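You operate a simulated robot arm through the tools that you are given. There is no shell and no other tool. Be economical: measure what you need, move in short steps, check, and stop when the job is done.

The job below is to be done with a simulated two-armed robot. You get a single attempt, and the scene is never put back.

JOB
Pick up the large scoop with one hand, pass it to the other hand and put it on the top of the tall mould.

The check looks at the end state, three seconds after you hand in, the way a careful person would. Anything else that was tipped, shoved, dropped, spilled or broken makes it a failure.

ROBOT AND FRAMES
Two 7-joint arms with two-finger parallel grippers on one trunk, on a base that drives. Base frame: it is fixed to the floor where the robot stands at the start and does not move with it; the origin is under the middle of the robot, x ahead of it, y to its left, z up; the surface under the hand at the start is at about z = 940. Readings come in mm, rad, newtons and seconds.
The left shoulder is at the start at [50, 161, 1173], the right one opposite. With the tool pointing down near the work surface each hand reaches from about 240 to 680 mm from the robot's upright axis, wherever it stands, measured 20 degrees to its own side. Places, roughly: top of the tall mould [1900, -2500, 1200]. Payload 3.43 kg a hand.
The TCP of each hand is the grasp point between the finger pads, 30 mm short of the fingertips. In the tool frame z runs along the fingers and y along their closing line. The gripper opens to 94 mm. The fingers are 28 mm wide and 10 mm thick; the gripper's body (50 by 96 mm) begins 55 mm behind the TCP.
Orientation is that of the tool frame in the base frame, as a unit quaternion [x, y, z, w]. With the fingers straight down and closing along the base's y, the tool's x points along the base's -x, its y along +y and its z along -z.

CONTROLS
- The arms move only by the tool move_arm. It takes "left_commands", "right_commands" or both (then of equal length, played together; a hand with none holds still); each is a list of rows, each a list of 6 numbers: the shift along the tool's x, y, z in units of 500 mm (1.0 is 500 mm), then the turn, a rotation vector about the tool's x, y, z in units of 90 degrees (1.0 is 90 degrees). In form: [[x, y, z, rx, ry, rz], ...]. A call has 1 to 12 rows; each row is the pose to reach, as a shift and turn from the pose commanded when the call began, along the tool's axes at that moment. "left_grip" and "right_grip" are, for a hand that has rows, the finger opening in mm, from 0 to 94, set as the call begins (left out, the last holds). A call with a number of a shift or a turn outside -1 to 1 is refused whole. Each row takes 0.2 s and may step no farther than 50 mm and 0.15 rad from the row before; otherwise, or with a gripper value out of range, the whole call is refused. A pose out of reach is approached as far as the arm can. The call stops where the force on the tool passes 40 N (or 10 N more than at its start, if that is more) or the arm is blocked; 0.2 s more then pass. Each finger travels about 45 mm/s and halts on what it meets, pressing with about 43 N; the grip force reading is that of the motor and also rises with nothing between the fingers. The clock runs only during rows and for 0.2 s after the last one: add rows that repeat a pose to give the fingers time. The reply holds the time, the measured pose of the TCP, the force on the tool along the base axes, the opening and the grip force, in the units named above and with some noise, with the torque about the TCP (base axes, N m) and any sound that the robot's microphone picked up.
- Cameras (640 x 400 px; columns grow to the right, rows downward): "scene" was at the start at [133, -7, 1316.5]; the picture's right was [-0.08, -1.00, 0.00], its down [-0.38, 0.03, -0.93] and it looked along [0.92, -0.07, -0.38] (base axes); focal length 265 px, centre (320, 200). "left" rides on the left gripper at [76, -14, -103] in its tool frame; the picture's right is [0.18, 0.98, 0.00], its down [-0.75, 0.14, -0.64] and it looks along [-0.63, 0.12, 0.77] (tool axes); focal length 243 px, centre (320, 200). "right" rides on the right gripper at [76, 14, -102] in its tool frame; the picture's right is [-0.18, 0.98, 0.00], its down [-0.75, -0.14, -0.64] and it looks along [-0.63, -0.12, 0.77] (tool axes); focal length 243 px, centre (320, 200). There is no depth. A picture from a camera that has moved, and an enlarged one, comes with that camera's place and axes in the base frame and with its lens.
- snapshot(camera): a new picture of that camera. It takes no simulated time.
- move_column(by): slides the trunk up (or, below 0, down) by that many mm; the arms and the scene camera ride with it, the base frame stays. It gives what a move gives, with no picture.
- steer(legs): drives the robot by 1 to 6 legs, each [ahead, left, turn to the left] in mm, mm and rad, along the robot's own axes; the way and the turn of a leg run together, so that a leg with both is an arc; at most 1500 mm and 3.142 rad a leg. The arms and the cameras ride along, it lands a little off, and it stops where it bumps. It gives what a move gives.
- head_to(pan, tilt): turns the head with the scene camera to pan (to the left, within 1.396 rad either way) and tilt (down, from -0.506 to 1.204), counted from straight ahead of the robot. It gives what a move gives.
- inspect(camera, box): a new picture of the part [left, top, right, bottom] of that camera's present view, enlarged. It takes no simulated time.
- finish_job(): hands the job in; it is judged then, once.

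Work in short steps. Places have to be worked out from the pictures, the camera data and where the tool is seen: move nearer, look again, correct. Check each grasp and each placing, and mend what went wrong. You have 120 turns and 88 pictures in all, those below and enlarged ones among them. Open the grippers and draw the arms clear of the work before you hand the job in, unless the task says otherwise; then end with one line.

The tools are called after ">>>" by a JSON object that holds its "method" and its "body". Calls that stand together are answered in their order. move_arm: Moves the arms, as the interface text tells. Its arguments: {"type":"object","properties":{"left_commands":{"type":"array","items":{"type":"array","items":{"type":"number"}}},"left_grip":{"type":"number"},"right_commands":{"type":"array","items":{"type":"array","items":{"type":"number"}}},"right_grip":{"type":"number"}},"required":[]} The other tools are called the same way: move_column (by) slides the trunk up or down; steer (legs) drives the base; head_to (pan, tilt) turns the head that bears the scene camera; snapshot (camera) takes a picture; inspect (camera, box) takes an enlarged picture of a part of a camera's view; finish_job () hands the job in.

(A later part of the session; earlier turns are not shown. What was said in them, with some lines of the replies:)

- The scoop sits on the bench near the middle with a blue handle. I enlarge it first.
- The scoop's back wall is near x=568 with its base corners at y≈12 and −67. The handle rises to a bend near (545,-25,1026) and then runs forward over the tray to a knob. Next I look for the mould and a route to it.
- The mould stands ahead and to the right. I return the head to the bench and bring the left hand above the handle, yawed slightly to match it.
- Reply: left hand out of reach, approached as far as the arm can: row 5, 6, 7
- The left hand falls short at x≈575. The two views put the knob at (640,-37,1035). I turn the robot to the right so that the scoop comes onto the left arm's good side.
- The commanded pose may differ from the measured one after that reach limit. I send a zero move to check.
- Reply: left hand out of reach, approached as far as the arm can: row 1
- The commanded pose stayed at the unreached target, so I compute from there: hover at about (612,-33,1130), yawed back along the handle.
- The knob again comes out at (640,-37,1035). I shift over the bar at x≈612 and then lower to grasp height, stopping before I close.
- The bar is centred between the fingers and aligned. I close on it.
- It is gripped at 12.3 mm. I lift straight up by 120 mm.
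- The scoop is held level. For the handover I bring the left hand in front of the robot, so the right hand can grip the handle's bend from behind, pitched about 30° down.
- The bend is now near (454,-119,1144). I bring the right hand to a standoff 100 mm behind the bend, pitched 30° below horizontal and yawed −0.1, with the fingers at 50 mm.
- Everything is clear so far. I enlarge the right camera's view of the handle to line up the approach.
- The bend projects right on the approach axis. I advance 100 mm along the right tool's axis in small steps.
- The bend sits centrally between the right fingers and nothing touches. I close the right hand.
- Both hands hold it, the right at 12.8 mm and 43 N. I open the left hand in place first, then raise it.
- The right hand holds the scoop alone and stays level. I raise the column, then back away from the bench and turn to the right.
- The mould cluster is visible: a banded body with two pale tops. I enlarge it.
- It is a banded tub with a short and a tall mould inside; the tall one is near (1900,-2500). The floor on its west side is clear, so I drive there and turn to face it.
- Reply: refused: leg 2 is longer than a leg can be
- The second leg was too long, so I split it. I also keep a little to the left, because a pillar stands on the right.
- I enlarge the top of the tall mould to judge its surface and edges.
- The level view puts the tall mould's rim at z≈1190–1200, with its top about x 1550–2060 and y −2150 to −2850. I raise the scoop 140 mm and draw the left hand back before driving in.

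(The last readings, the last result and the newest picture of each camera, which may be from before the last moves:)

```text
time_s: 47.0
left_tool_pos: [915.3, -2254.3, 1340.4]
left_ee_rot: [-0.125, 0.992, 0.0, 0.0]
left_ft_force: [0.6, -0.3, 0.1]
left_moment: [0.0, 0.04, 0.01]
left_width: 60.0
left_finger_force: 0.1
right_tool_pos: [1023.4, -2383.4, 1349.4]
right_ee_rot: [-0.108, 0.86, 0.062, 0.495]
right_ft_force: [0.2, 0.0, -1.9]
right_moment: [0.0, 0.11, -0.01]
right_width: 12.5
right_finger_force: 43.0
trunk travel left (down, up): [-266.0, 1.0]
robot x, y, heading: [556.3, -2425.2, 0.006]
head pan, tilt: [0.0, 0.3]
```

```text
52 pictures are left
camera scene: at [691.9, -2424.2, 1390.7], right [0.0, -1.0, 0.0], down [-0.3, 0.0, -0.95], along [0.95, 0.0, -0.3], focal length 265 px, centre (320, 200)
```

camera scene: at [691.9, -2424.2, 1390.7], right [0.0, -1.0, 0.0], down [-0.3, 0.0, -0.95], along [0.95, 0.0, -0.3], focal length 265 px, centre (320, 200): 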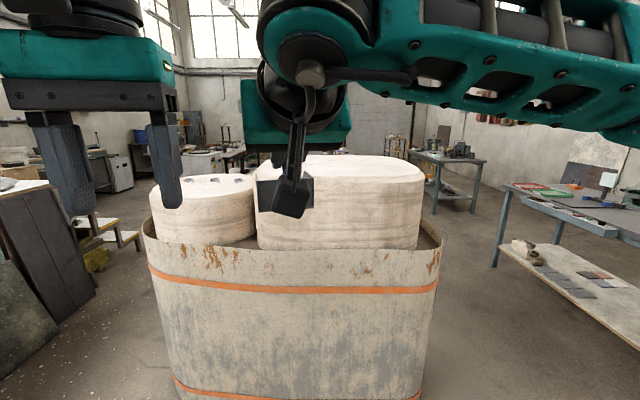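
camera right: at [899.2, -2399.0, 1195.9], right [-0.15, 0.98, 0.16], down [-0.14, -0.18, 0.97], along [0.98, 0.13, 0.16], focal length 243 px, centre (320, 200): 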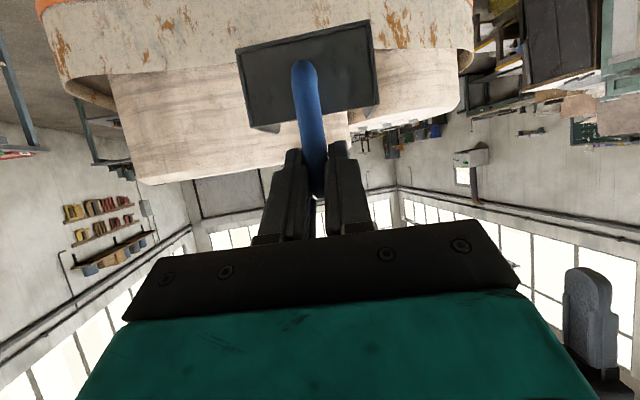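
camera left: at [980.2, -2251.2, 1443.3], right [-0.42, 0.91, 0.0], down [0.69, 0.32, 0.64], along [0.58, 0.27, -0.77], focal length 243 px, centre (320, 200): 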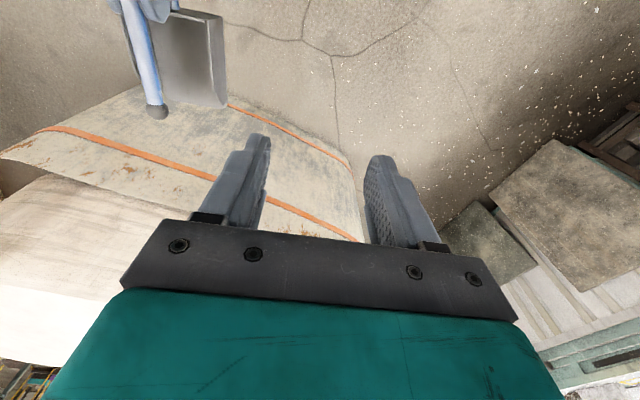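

It is raised clear, with the bottom near z≈1264. I drive ahead 500 mm and look again.

>>> {"method": "steer", "body": {"legs": [[300, 0, 0], [200, 0, 0]]}}

>>> {"method": "head_to", "body": {"pan": 0.0, "tilt": 0.5}}

>>> {"method": "snapshot", "body": {"camera": "scene"}}

>>> {"method": "snapshot", "body": {"camera": "left"}}

>>> {"method": "snapshot", "body": {"camera": "right"}}

```text
time_s: 50.2
left_tool_pos: [1411.9, -2252.5, 1342.0]
left_ee_rot: [-0.124, 0.992, 0.001, 0.001]
left_ft_force: [-0.2, 0.0, 0.0]
left_moment: [0.03, 0.0, -0.01]
left_width: 59.8
left_finger_force: 0.0
right_tool_pos: [1519.8, -2381.4, 1350.6]
right_ee_rot: [-0.107, 0.859, 0.062, 0.497]
right_ft_force: [0.0, -0.6, -2.5]
right_moment: [-0.04, 0.12, 0.03]
right_width: 12.6
right_finger_force: 43.1
trunk travel left (down, up): [-266.0, 1.0]
robot x, y, heading: [1053.5, -2422.6, 0.002]
head pan, tilt: [0.0, 0.3]
```

```text
time_s: 50.9
left_tool_pos: [1410.3, -2252.2, 1340.3]
left_ee_rot: [-0.124, 0.992, 0.0, 0.001]
left_ft_force: [0.0, 0.4, -0.5]
left_moment: [-0.05, 0.04, 0.04]
left_width: 59.9
left_finger_force: 0.0
right_tool_pos: [1518.8, -2381.1, 1350.2]
right_ee_rot: [-0.108, 0.86, 0.062, 0.496]
right_ft_force: [0.6, 0.3, -2.4]
right_moment: [0.0, 0.11, 0.01]
right_width: 12.8
right_finger_force: 43.3
trunk travel left (down, up): [-266.0, 1.0]
robot x, y, heading: [1054.1, -2420.1, 0.006]
head pan, tilt: [0.0, 0.499]
```

```text
51 pictures are left
camera scene: at [1184.8, -2422.8, 1372.4], right [0.0, -1.0, 0.0], down [-0.48, 0.0, -0.88], along [0.88, 0.0, -0.48], focal length 265 px, centre (320, 200)
```

scene: 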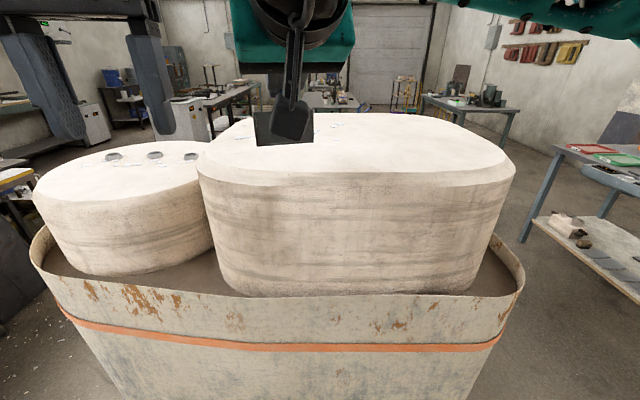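

```text
50 pictures are left
camera left: at [1340.5, -2285.7, 1442.6], right [-0.42, 0.91, 0.0], down [0.69, 0.32, 0.64], along [0.58, 0.27, -0.77], focal length 243 px, centre (320, 200)
```

left: 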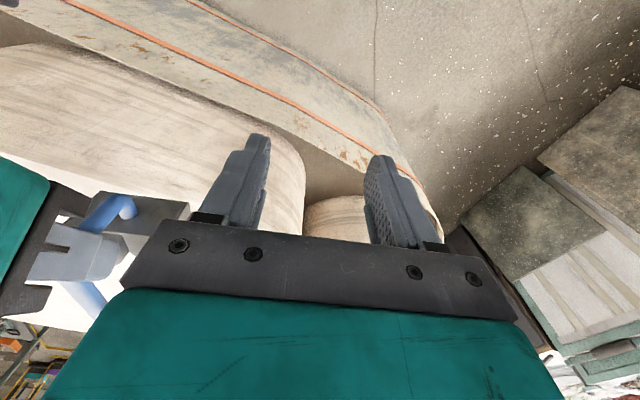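

```text
49 pictures are left
camera right: at [1394.1, -2398.9, 1336.0], right [-0.15, 0.98, 0.16], down [-0.14, -0.18, 0.97], along [0.98, 0.13, 0.16], focal length 243 px, centre (320, 200)
```

right: 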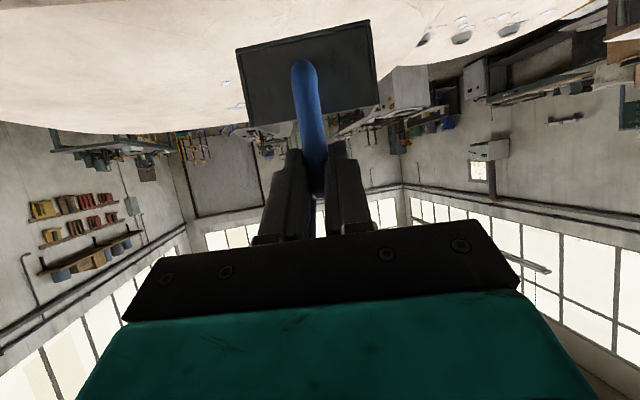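

The flat top spans about x 1600–2090 and y −2200 to −2760. I drive slightly closer and to the right, aiming to set the tray well inside the edge.

>>> {"method": "steer", "body": {"legs": [[120, -90, 0]]}}

>>> {"method": "move_arm", "body": {"right_commands": [[0.022, 0, 0.0375, 0, 0, 0], [0.043, 0, 0.075, 0, 0, 0], [0.043, 0, 0.075, 0, 0, 0]]}}

>>> {"method": "snapshot", "body": {"camera": "scene"}}

>>> {"method": "snapshot", "body": {"camera": "right"}}

```text
time_s: 52.4
left_tool_pos: [1532.2, -2342.7, 1340.2]
left_ee_rot: [-0.124, 0.992, 0.0, 0.0]
left_ft_force: [0.4, 0.7, 0.0]
left_moment: [0.04, 0.0, -0.01]
left_width: 59.8
left_finger_force: 0.1
right_tool_pos: [1639.9, -2470.8, 1349.9]
right_ee_rot: [-0.107, 0.859, 0.062, 0.497]
right_ft_force: [0.0, -0.5, -1.9]
right_moment: [-0.06, 0.14, 0.02]
right_width: 12.5
right_finger_force: 43.2
trunk travel left (down, up): [-266.0, 1.0]
robot x, y, heading: [1172.1, -2515.6, 0.002]
head pan, tilt: [0.0, 0.499]
```

```text
time_s: 53.2
left_tool_pos: [1531.5, -2340.3, 1340.9]
left_ee_rot: [-0.124, 0.992, -0.002, 0.001]
left_ft_force: [0.1, -0.3, -0.5]
left_moment: [-0.01, -0.01, 0.01]
left_width: 59.8
left_finger_force: 0.1
right_tool_pos: [1661.4, -2465.0, 1313.1]
right_ee_rot: [-0.108, 0.859, 0.063, 0.496]
right_ft_force: [0.3, -0.7, -2.1]
right_moment: [-0.04, 0.12, 0.01]
right_width: 12.7
right_finger_force: 42.4
trunk travel left (down, up): [-266.0, 1.0]
robot x, y, heading: [1172.5, -2510.9, 0.005]
head pan, tilt: [0.0, 0.499]
```

```text
48 pictures are left
camera scene: at [1304.8, -2511.7, 1372.4], right [0.0, -1.0, 0.0], down [-0.48, 0.0, -0.88], along [0.88, 0.0, -0.48], focal length 265 px, centre (320, 200)
```

scene: 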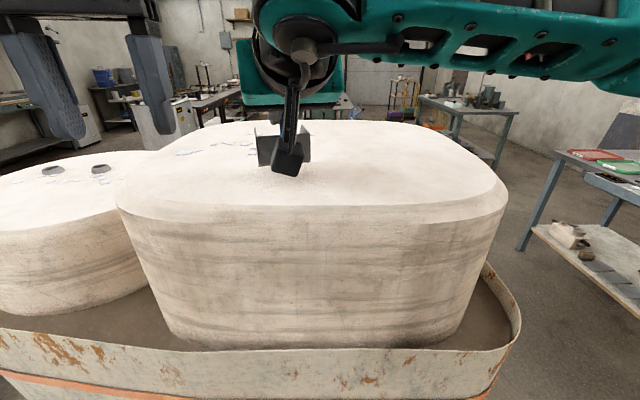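

```text
47 pictures are left
camera right: at [1535.1, -2482.2, 1298.4], right [-0.15, 0.98, 0.16], down [-0.14, -0.18, 0.97], along [0.98, 0.13, 0.16], focal length 243 px, centre (320, 200)
```

right: 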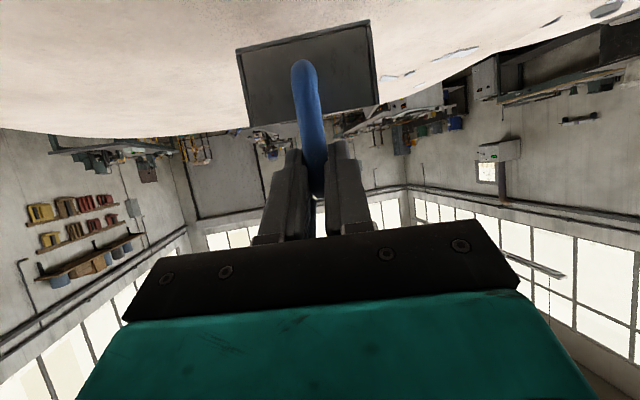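

There is a clear margin all round and no contact. I move 30 mm further in and lower 20 mm, leaving about 8 mm to the surface.

>>> {"method": "move_arm", "body": {"right_commands": [[-0.03, 0, 0.052, 0, 0, 0], [-0.0127, 0, 0.062, 0, 0, 0], [0.0046, 0, 0.072, 0, 0, 0], [0.0046, 0, 0.072, 0, 0, 0]]}}

>>> {"method": "inspect", "body": {"camera": "scene", "box": [220, 90, 380, 190]}}

>>> {"method": "snapshot", "body": {"camera": "right"}}

>>> {"method": "snapshot", "body": {"camera": "left"}}

```text
time_s: 54.2
left_tool_pos: [1530.5, -2341.5, 1340.6]
left_ee_rot: [-0.123, 0.992, 0.0, 0.001]
left_ft_force: [0.2, 0.7, -0.2]
left_moment: [0.01, 0.02, 0.04]
left_width: 60.0
left_finger_force: 0.1
right_tool_pos: [1689.9, -2457.4, 1292.5]
right_ee_rot: [-0.108, 0.859, 0.063, 0.496]
right_ft_force: [-0.4, 0.6, -2.3]
right_moment: [-0.05, 0.12, -0.01]
right_width: 12.7
right_finger_force: 43.2
trunk travel left (down, up): [-266.0, 1.0]
robot x, y, heading: [1174.5, -2514.5, 0.003]
head pan, tilt: [0.0, 0.499]
```

```text
4.00 times, centred on (300, 140) of scene
camera zoom: at [1304.8, -2511.8, 1372.4], right [0.0, -1.0, 0.0], down [-0.48, 0.0, -0.88], along [0.88, 0.0, -0.48], focal length 1059 px, centre (400, 440)
```

zoom: 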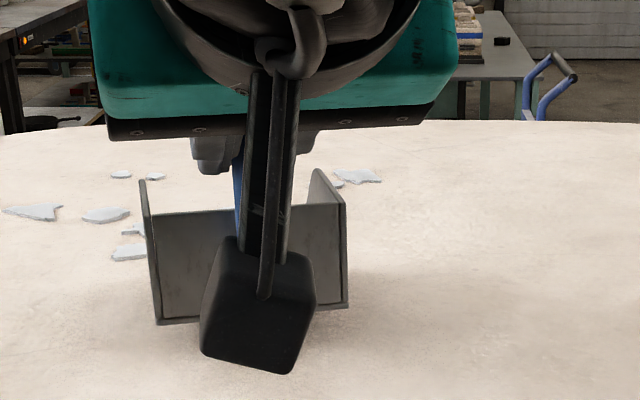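

```text
45 pictures are left
camera right: at [1564.2, -2474.8, 1278.7], right [-0.15, 0.98, 0.16], down [-0.14, -0.18, 0.97], along [0.98, 0.13, 0.16], focal length 243 px, centre (320, 200)
```

right: 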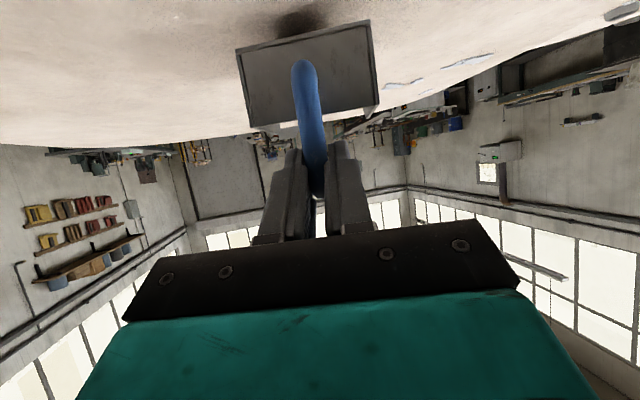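

```text
44 pictures are left
camera left: at [1460.5, -2374.7, 1442.6], right [-0.42, 0.91, 0.0], down [0.69, 0.32, 0.64], along [0.58, 0.27, -0.77], focal length 243 px, centre (320, 200)
```

left: 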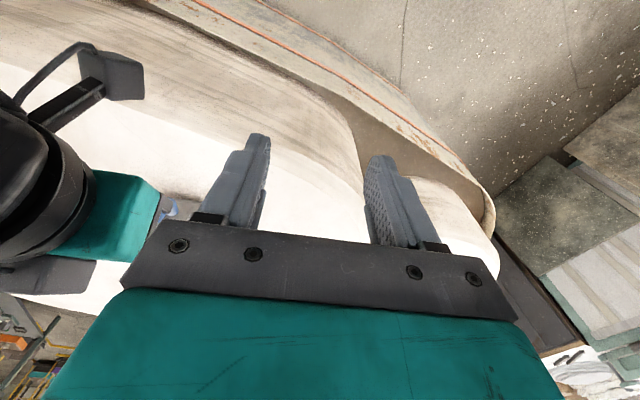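

Several small pale chips lie on the mould top just left of and ahead of the tray, and they could be loose. The area to the right is clean, so I lift slightly and strafe 115 mm right.

>>> {"method": "move_arm", "body": {"right_commands": [[-0.026, 0, -0.015, 0, 0, 0], [-0.052, 0, -0.03, 0, 0, 0], [-0.052, 0, -0.03, 0, 0, 0]]}}

>>> {"method": "steer", "body": {"legs": [[0, -115, 0]]}}

>>> {"method": "inspect", "body": {"camera": "scene", "box": [200, 90, 400, 230]}}

```text
time_s: 55.0
left_tool_pos: [1532.0, -2341.5, 1340.1]
left_ee_rot: [-0.124, 0.992, 0.0, 0.001]
left_ft_force: [0.2, 0.5, -0.2]
left_moment: [0.02, 0.01, 0.03]
left_width: 59.6
left_finger_force: 0.0
right_tool_pos: [1688.8, -2457.0, 1323.3]
right_ee_rot: [-0.108, 0.86, 0.062, 0.496]
right_ft_force: [-0.2, -0.4, -3.0]
right_moment: [-0.04, 0.14, 0.0]
right_width: 12.5
right_finger_force: 43.2
trunk travel left (down, up): [-266.0, 1.0]
robot x, y, heading: [1173.9, -2509.3, 0.007]
head pan, tilt: [0.0, 0.499]
```

```text
time_s: 56.6
left_tool_pos: [1531.7, -2456.0, 1341.1]
left_ee_rot: [-0.125, 0.992, 0.0, 0.001]
left_ft_force: [0.5, 0.2, 0.8]
left_moment: [-0.01, 0.02, 0.02]
left_width: 59.8
left_finger_force: 0.1
right_tool_pos: [1688.8, -2571.2, 1323.2]
right_ee_rot: [-0.108, 0.859, 0.063, 0.496]
right_ft_force: [0.3, 0.5, -1.8]
right_moment: [-0.03, 0.11, 0.02]
right_width: 12.5
right_finger_force: 43.2
trunk travel left (down, up): [-266.0, 1.0]
robot x, y, heading: [1173.7, -2628.7, 0.002]
head pan, tilt: [0.0, 0.499]
```

```text
2.86 times, centred on (300, 160) of scene
camera zoom: at [1305.4, -2627.0, 1372.4], right [0.0, -1.0, 0.0], down [-0.48, 0.0, -0.88], along [0.88, 0.0, -0.48], focal length 756 px, centre (377, 314)
```

zoom: 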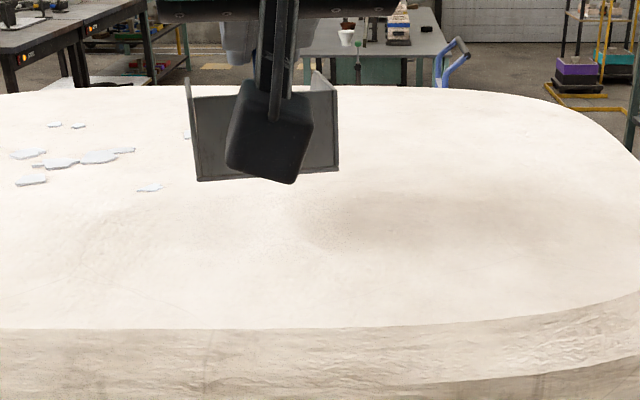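

The nearest chip is about 30 mm left of the intended footprint. I strafe another 50 mm for margin, then lower to just above the surface.

>>> {"method": "steer", "body": {"legs": [[0, -50, 0]]}}

>>> {"method": "move_arm", "body": {"right_commands": [[0.026, 0, 0.015, 0, 0, 0], [0.052, 0, 0.03, 0, 0, 0], [0.052, 0, 0.03, 0, 0, 0]]}}

>>> {"method": "inspect", "body": {"camera": "scene", "box": [200, 90, 400, 230]}}

```text
time_s: 57.8
left_tool_pos: [1531.0, -2505.4, 1339.4]
left_ee_rot: [-0.124, 0.992, 0.0, 0.001]
left_ft_force: [-0.1, -0.5, -0.2]
left_moment: [0.02, -0.02, 0.03]
left_width: 60.1
left_finger_force: 0.0
right_tool_pos: [1689.0, -2620.8, 1323.0]
right_ee_rot: [-0.108, 0.859, 0.063, 0.496]
right_ft_force: [0.2, -0.2, -2.4]
right_moment: [-0.05, 0.14, -0.02]
right_width: 12.6
right_finger_force: 43.3
trunk travel left (down, up): [-266.0, 1.0]
robot x, y, heading: [1172.9, -2675.5, 0.003]
head pan, tilt: [0.0, 0.499]
```

```text
time_s: 58.6
left_tool_pos: [1531.7, -2505.3, 1339.6]
left_ee_rot: [-0.125, 0.992, -0.001, 0.001]
left_ft_force: [-0.1, -0.8, -0.5]
left_moment: [0.01, 0.01, -0.02]
left_width: 60.1
left_finger_force: 0.1
right_tool_pos: [1690.5, -2620.3, 1293.0]
right_ee_rot: [-0.109, 0.859, 0.062, 0.496]
right_ft_force: [0.5, 0.5, -1.8]
right_moment: [-0.06, 0.1, -0.03]
right_width: 12.5
right_finger_force: 43.1
trunk travel left (down, up): [-266.0, 1.0]
robot x, y, heading: [1173.2, -2677.5, 0.007]
head pan, tilt: [0.0, 0.499]
```

```text
2.86 times, centred on (300, 160) of scene
camera zoom: at [1305.6, -2676.3, 1372.4], right [0.0, -1.0, 0.0], down [-0.48, 0.0, -0.88], along [0.88, 0.0, -0.48], focal length 756 px, centre (377, 314)
```

zoom: 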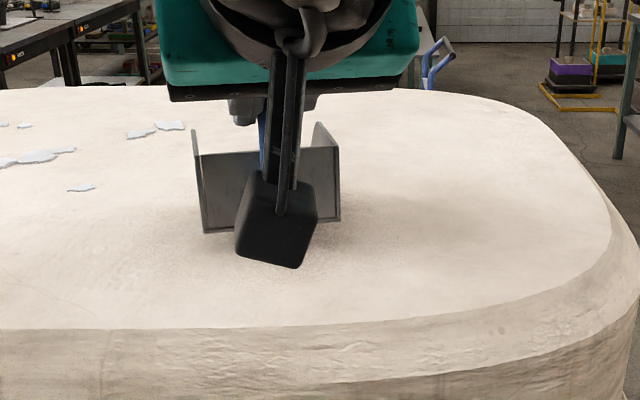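

The area around the landing spot is clear. I lower in small steps and watch the vertical force, starting with 6 mm.

>>> {"method": "move_arm", "body": {"right_commands": [[0.0035, 0, 0.002, 0, 0, 0], [0.007, 0, 0.004, 0, 0, 0], [0.0104, 0, 0.006, 0, 0, 0], [0.0104, 0, 0.006, 0, 0, 0]]}}

>>> {"method": "move_arm", "body": {"right_commands": [[0.0035, 0, 0.002, 0, 0, 0], [0.0035, 0, 0.002, 0, 0, 0]]}}

```text
time_s: 59.6
left_tool_pos: [1532.7, -2506.1, 1340.0]
left_ee_rot: [-0.125, 0.992, 0.0, 0.001]
left_ft_force: [0.2, 0.3, -1.1]
left_moment: [0.01, -0.02, 0.01]
left_width: 59.9
left_finger_force: 0.1
right_tool_pos: [1689.3, -2621.7, 1288.3]
right_ee_rot: [-0.109, 0.859, 0.063, 0.496]
right_ft_force: [0.3, 0.4, -2.3]
right_moment: [-0.03, 0.1, 0.01]
right_width: 12.7
right_finger_force: 42.9
trunk travel left (down, up): [-266.0, 1.0]
robot x, y, heading: [1172.1, -2679.5, 0.003]
head pan, tilt: [0.0, 0.499]
```

```text
time_s: 60.2
left_tool_pos: [1531.1, -2506.0, 1341.5]
left_ee_rot: [-0.125, 0.992, -0.001, 0.001]
left_ft_force: [-0.1, 0.6, -0.2]
left_moment: [0.01, -0.02, -0.03]
left_width: 60.0
left_finger_force: 0.1
right_tool_pos: [1690.0, -2621.2, 1284.4]
right_ee_rot: [-0.109, 0.859, 0.063, 0.497]
right_ft_force: [-0.4, -0.6, -3.0]
right_moment: [-0.03, 0.14, 0.01]
right_width: 12.5
right_finger_force: 43.0
trunk travel left (down, up): [-266.0, 1.0]
robot x, y, heading: [1170.7, -2678.1, 0.002]
head pan, tilt: [0.0, 0.499]
```

No contact yet at TCP z≈1285. I continue in 2 mm steps.

>>> {"method": "move_arm", "body": {"right_commands": [[0.0035, 0, 0.002, 0, 0, 0], [0.0035, 0, 0.002, 0, 0, 0]]}}

>>> {"method": "move_arm", "body": {"right_commands": [[0.0035, 0, 0.002, 0, 0, 0], [0.0035, 0, 0.002, 0, 0, 0]]}}

>>> {"method": "inspect", "body": {"camera": "scene", "box": [240, 110, 320, 170]}}

```text
time_s: 60.8
left_tool_pos: [1532.2, -2506.6, 1340.7]
left_ee_rot: [-0.124, 0.992, 0.0, 0.002]
left_ft_force: [0.1, -0.1, -0.5]
left_moment: [0.0, 0.03, -0.01]
left_width: 60.1
left_finger_force: 0.1
right_tool_pos: [1689.6, -2621.2, 1282.5]
right_ee_rot: [-0.108, 0.859, 0.062, 0.496]
right_ft_force: [-0.8, 0.4, -2.1]
right_moment: [-0.03, 0.11, -0.03]
right_width: 12.8
right_finger_force: 43.0
trunk travel left (down, up): [-266.0, 1.0]
robot x, y, heading: [1175.0, -2678.1, 0.004]
head pan, tilt: [0.0, 0.499]
```

```text
time_s: 61.4
left_tool_pos: [1531.4, -2505.9, 1340.9]
left_ee_rot: [-0.126, 0.992, -0.001, 0.0]
left_ft_force: [0.0, 0.7, -0.2]
left_moment: [0.01, -0.01, 0.0]
left_width: 59.8
left_finger_force: 0.1
right_tool_pos: [1690.2, -2621.0, 1281.4]
right_ee_rot: [-0.108, 0.859, 0.062, 0.496]
right_ft_force: [0.1, 0.4, -2.6]
right_moment: [-0.02, 0.09, -0.04]
right_width: 12.5
right_finger_force: 43.1
trunk travel left (down, up): [-266.0, 1.0]
robot x, y, heading: [1172.9, -2674.1, 0.002]
head pan, tilt: [0.0, 0.499]
```

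```text
6.67 times, centred on (280, 140) of scene
camera zoom: at [1305.6, -2676.3, 1372.4], right [0.0, -1.0, 0.0], down [-0.48, 0.0, -0.88], along [0.88, 0.0, -0.48], focal length 1765 px, centre (587, 600)
```

zoom: 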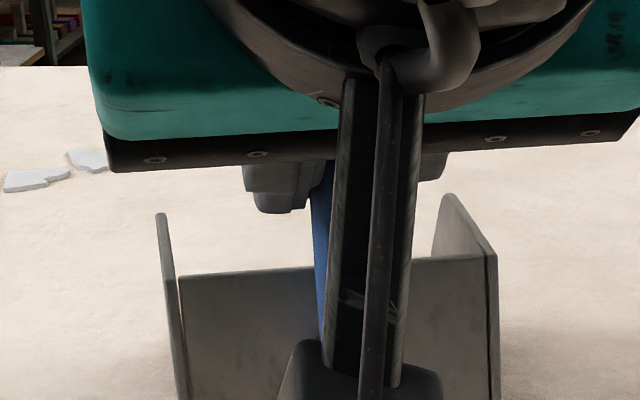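

Still free, and about 5 mm may remain. I lower two more steps of 3 mm with force checks.

>>> {"method": "move_arm", "body": {"right_commands": [[0.0026, 0, 0.0015, 0, 0, 0], [0.0052, 0, 0.003, 0, 0, 0], [0.0052, 0, 0.003, 0, 0, 0]]}}

>>> {"method": "inspect", "body": {"camera": "scene", "box": [240, 130, 320, 190]}}

>>> {"method": "inspect", "body": {"camera": "right", "box": [200, 0, 420, 140]}}

```text
time_s: 62.2
left_tool_pos: [1531.9, -2505.6, 1341.2]
left_ee_rot: [-0.125, 0.992, -0.001, 0.001]
left_ft_force: [-0.1, 0.4, -0.6]
left_moment: [0.01, -0.01, -0.03]
left_width: 59.8
left_finger_force: 0.1
right_tool_pos: [1689.7, -2620.6, 1278.2]
right_ee_rot: [-0.109, 0.859, 0.063, 0.496]
right_ft_force: [0.2, -0.6, -1.4]
right_moment: [-0.04, 0.11, -0.02]
right_width: 12.4
right_finger_force: 43.1
trunk travel left (down, up): [-266.0, 1.0]
robot x, y, heading: [1171.8, -2681.6, 0.006]
head pan, tilt: [0.0, 0.499]
```

```text
6.67 times, centred on (280, 160) of scene
camera zoom: at [1305.6, -2676.3, 1372.4], right [0.0, -1.0, 0.0], down [-0.48, 0.0, -0.88], along [0.88, 0.0, -0.48], focal length 1765 px, centre (587, 467)
```

zoom: 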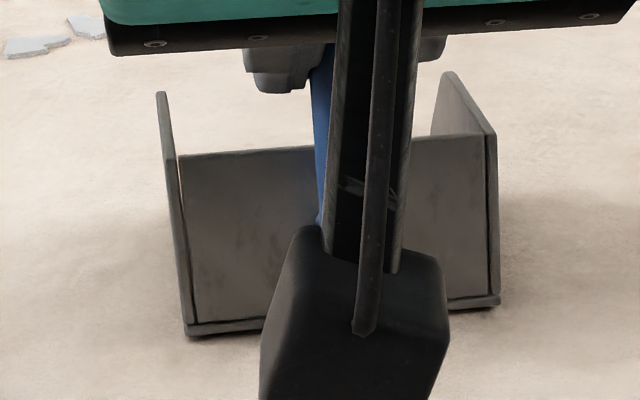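

```text
2.86 times, centred on (310, 70) of right
camera zoom: at [1563.8, -2638.8, 1263.5], right [-0.16, 0.97, 0.16], down [-0.14, -0.18, 0.97], along [0.98, 0.13, 0.16], focal length 693 px, centre (349, 571)
```

zoom: 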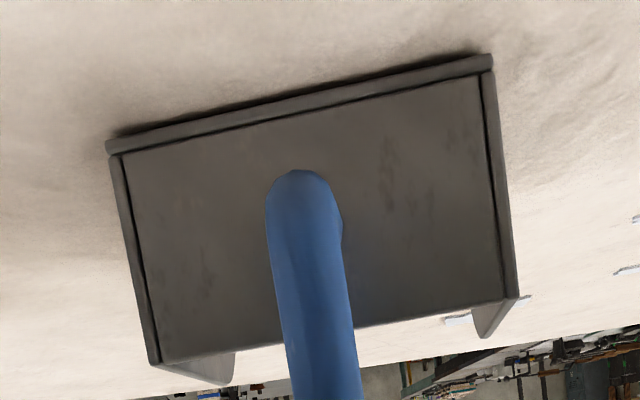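

Only a thin shadow gap of a few millimetres is left, and the base looks parallel. I lower 2 mm at a time until contact.

>>> {"method": "move_arm", "body": {"right_commands": [[0.0035, 0, 0.002, 0, 0, 0], [0.0035, 0, 0.002, 0, 0, 0]]}}

>>> {"method": "move_arm", "body": {"right_commands": [[0.0026, 0, 0.0015, 0, 0, 0], [0.0026, 0, 0.0015, 0, 0, 0]]}}

```text
time_s: 62.8
left_tool_pos: [1531.9, -2505.6, 1341.5]
left_ee_rot: [-0.125, 0.992, 0.0, 0.001]
left_ft_force: [-0.1, 0.7, -0.3]
left_moment: [-0.02, 0.02, 0.02]
left_width: 60.1
left_finger_force: 0.0
right_tool_pos: [1689.2, -2621.1, 1276.3]
right_ee_rot: [-0.109, 0.859, 0.063, 0.497]
right_ft_force: [-0.2, 0.2, -1.0]
right_moment: [0.01, -0.11, 0.03]
right_width: 12.4
right_finger_force: 43.2
trunk travel left (down, up): [-266.0, 1.0]
robot x, y, heading: [1175.8, -2677.7, 0.001]
head pan, tilt: [0.0, 0.499]
```

```text
time_s: 63.4
left_tool_pos: [1531.4, -2506.3, 1340.4]
left_ee_rot: [-0.124, 0.992, 0.0, 0.001]
left_ft_force: [0.5, -0.5, 0.3]
left_moment: [0.02, 0.01, 0.01]
left_width: 59.7
left_finger_force: 0.0
right_tool_pos: [1688.6, -2620.4, 1276.5]
right_ee_rot: [-0.109, 0.858, 0.064, 0.498]
right_ft_force: [1.4, 0.5, 4.2]
right_moment: [0.19, -0.67, 0.04]
right_width: 12.7
right_finger_force: 43.0
trunk travel left (down, up): [-266.0, 1.0]
robot x, y, heading: [1173.0, -2678.3, 0.005]
head pan, tilt: [0.0, 0.499]
```

There is contact: the vertical force went from −2 to +4 N. I open the right hand in place.

>>> {"method": "move_arm", "body": {"right_commands": [[0, 0, 0, 0, 0, 0], [0, 0, 0, 0, 0, 0], [0, 0, 0, 0, 0, 0], [0, 0, 0, 0, 0, 0]], "right_grip": 50}}

>>> {"method": "inspect", "body": {"camera": "right", "box": [160, 0, 480, 240]}}

```text
time_s: 64.4
left_tool_pos: [1530.8, -2506.2, 1340.6]
left_ee_rot: [-0.125, 0.992, -0.001, 0.001]
left_ft_force: [0.3, 0.0, 0.0]
left_moment: [0.0, -0.01, 0.01]
left_width: 59.8
left_finger_force: 0.0
right_tool_pos: [1689.5, -2622.0, 1273.8]
right_ee_rot: [-0.109, 0.859, 0.063, 0.497]
right_ft_force: [-0.1, -0.1, -1.0]
right_moment: [0.02, 0.0, -0.05]
right_width: 50.0
right_finger_force: 0.3
trunk travel left (down, up): [-266.0, 1.0]
robot x, y, heading: [1172.1, -2678.4, 0.005]
head pan, tilt: [0.0, 0.499]
```

```text
1.67 times, centred on (320, 120) of right
camera zoom: at [1563.8, -2639.2, 1260.4], right [-0.16, 0.97, 0.16], down [-0.14, -0.18, 0.97], along [0.98, 0.13, 0.16], focal length 404 px, centre (320, 333)
```

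zoom: 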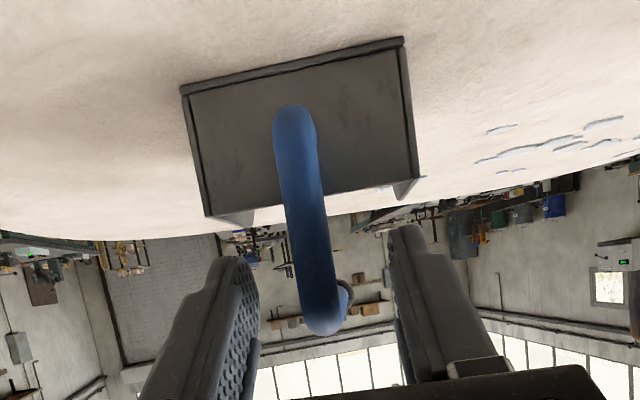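

The scoop stands on the mould and the fingers are clear of the handle. I back straight out along the tool axis by 120 mm, then raise the hand.

>>> {"method": "move_arm", "body": {"right_commands": [[0, 0, -0.06, 0, 0, 0], [0, 0, -0.14, 0, 0, 0], [0, 0, -0.22, 0, 0, 0], [-0.05, 0, -0.28, 0, 0, 0], [-0.05, 0, -0.28, 0, 0, 0]]}}

>>> {"method": "steer", "body": {"legs": [[-350, 0, 0]]}}

>>> {"method": "snapshot", "body": {"camera": "right"}}

>>> {"method": "snapshot", "body": {"camera": "scene"}}

```text
time_s: 65.6
left_tool_pos: [1531.1, -2506.6, 1340.5]
left_ee_rot: [-0.125, 0.992, -0.001, 0.001]
left_ft_force: [0.4, 0.2, 0.6]
left_moment: [-0.03, 0.0, -0.01]
left_width: 60.0
left_finger_force: 0.0
right_tool_pos: [1585.0, -2649.5, 1366.4]
right_ee_rot: [-0.109, 0.859, 0.063, 0.496]
right_ft_force: [0.1, -0.4, 0.0]
right_moment: [0.0, 0.02, 0.0]
right_width: 49.9
right_finger_force: 0.1
trunk travel left (down, up): [-266.0, 1.0]
robot x, y, heading: [1171.7, -2680.0, 0.005]
head pan, tilt: [0.0, 0.499]
```

```text
time_s: 67.8
left_tool_pos: [1180.2, -2506.5, 1340.8]
left_ee_rot: [-0.124, 0.992, -0.001, 0.001]
left_ft_force: [0.1, 0.0, -0.5]
left_moment: [-0.03, -0.05, 0.02]
left_width: 60.3
left_finger_force: 0.1
right_tool_pos: [1232.3, -2649.0, 1366.0]
right_ee_rot: [-0.108, 0.859, 0.062, 0.496]
right_ft_force: [-0.2, -0.5, 0.4]
right_moment: [-0.03, 0.02, 0.01]
right_width: 50.1
right_finger_force: 0.1
trunk travel left (down, up): [-266.0, 1.0]
robot x, y, heading: [823.0, -2678.8, 0.007]
head pan, tilt: [0.0, 0.499]
```

```text
37 pictures are left
camera right: at [1107.5, -2667.5, 1352.2], right [-0.16, 0.97, 0.16], down [-0.14, -0.18, 0.97], along [0.98, 0.13, 0.16], focal length 243 px, centre (320, 200)
```

right: 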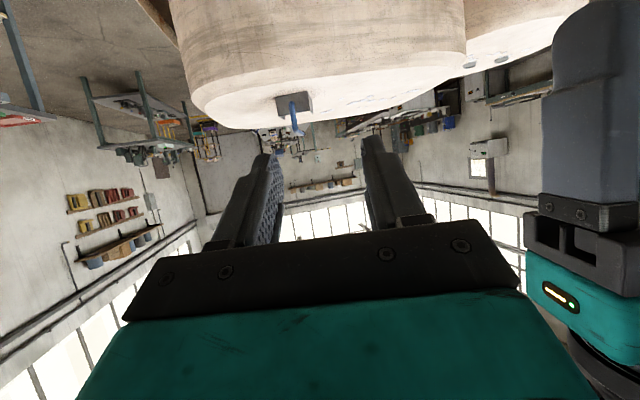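

```text
36 pictures are left
camera scene: at [954.1, -2677.8, 1372.4], right [0.0, -1.0, 0.0], down [-0.48, 0.0, -0.88], along [0.88, 0.0, -0.48], focal length 265 px, centre (320, 200)
```

scene: 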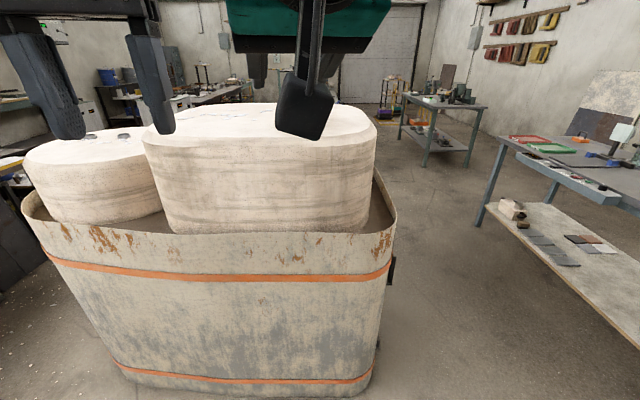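

The scoop stands upright on top of the tall mould, the chips are undisturbed, and both hands are open and clear. I hand the job in.

>>> {"method": "finish_job", "body": {}}

```text
The job is handed in.
```

The left hand picked up the large scoop and passed it to the right hand, which set it upright on top of the tall mould; both grippers are open and clear.
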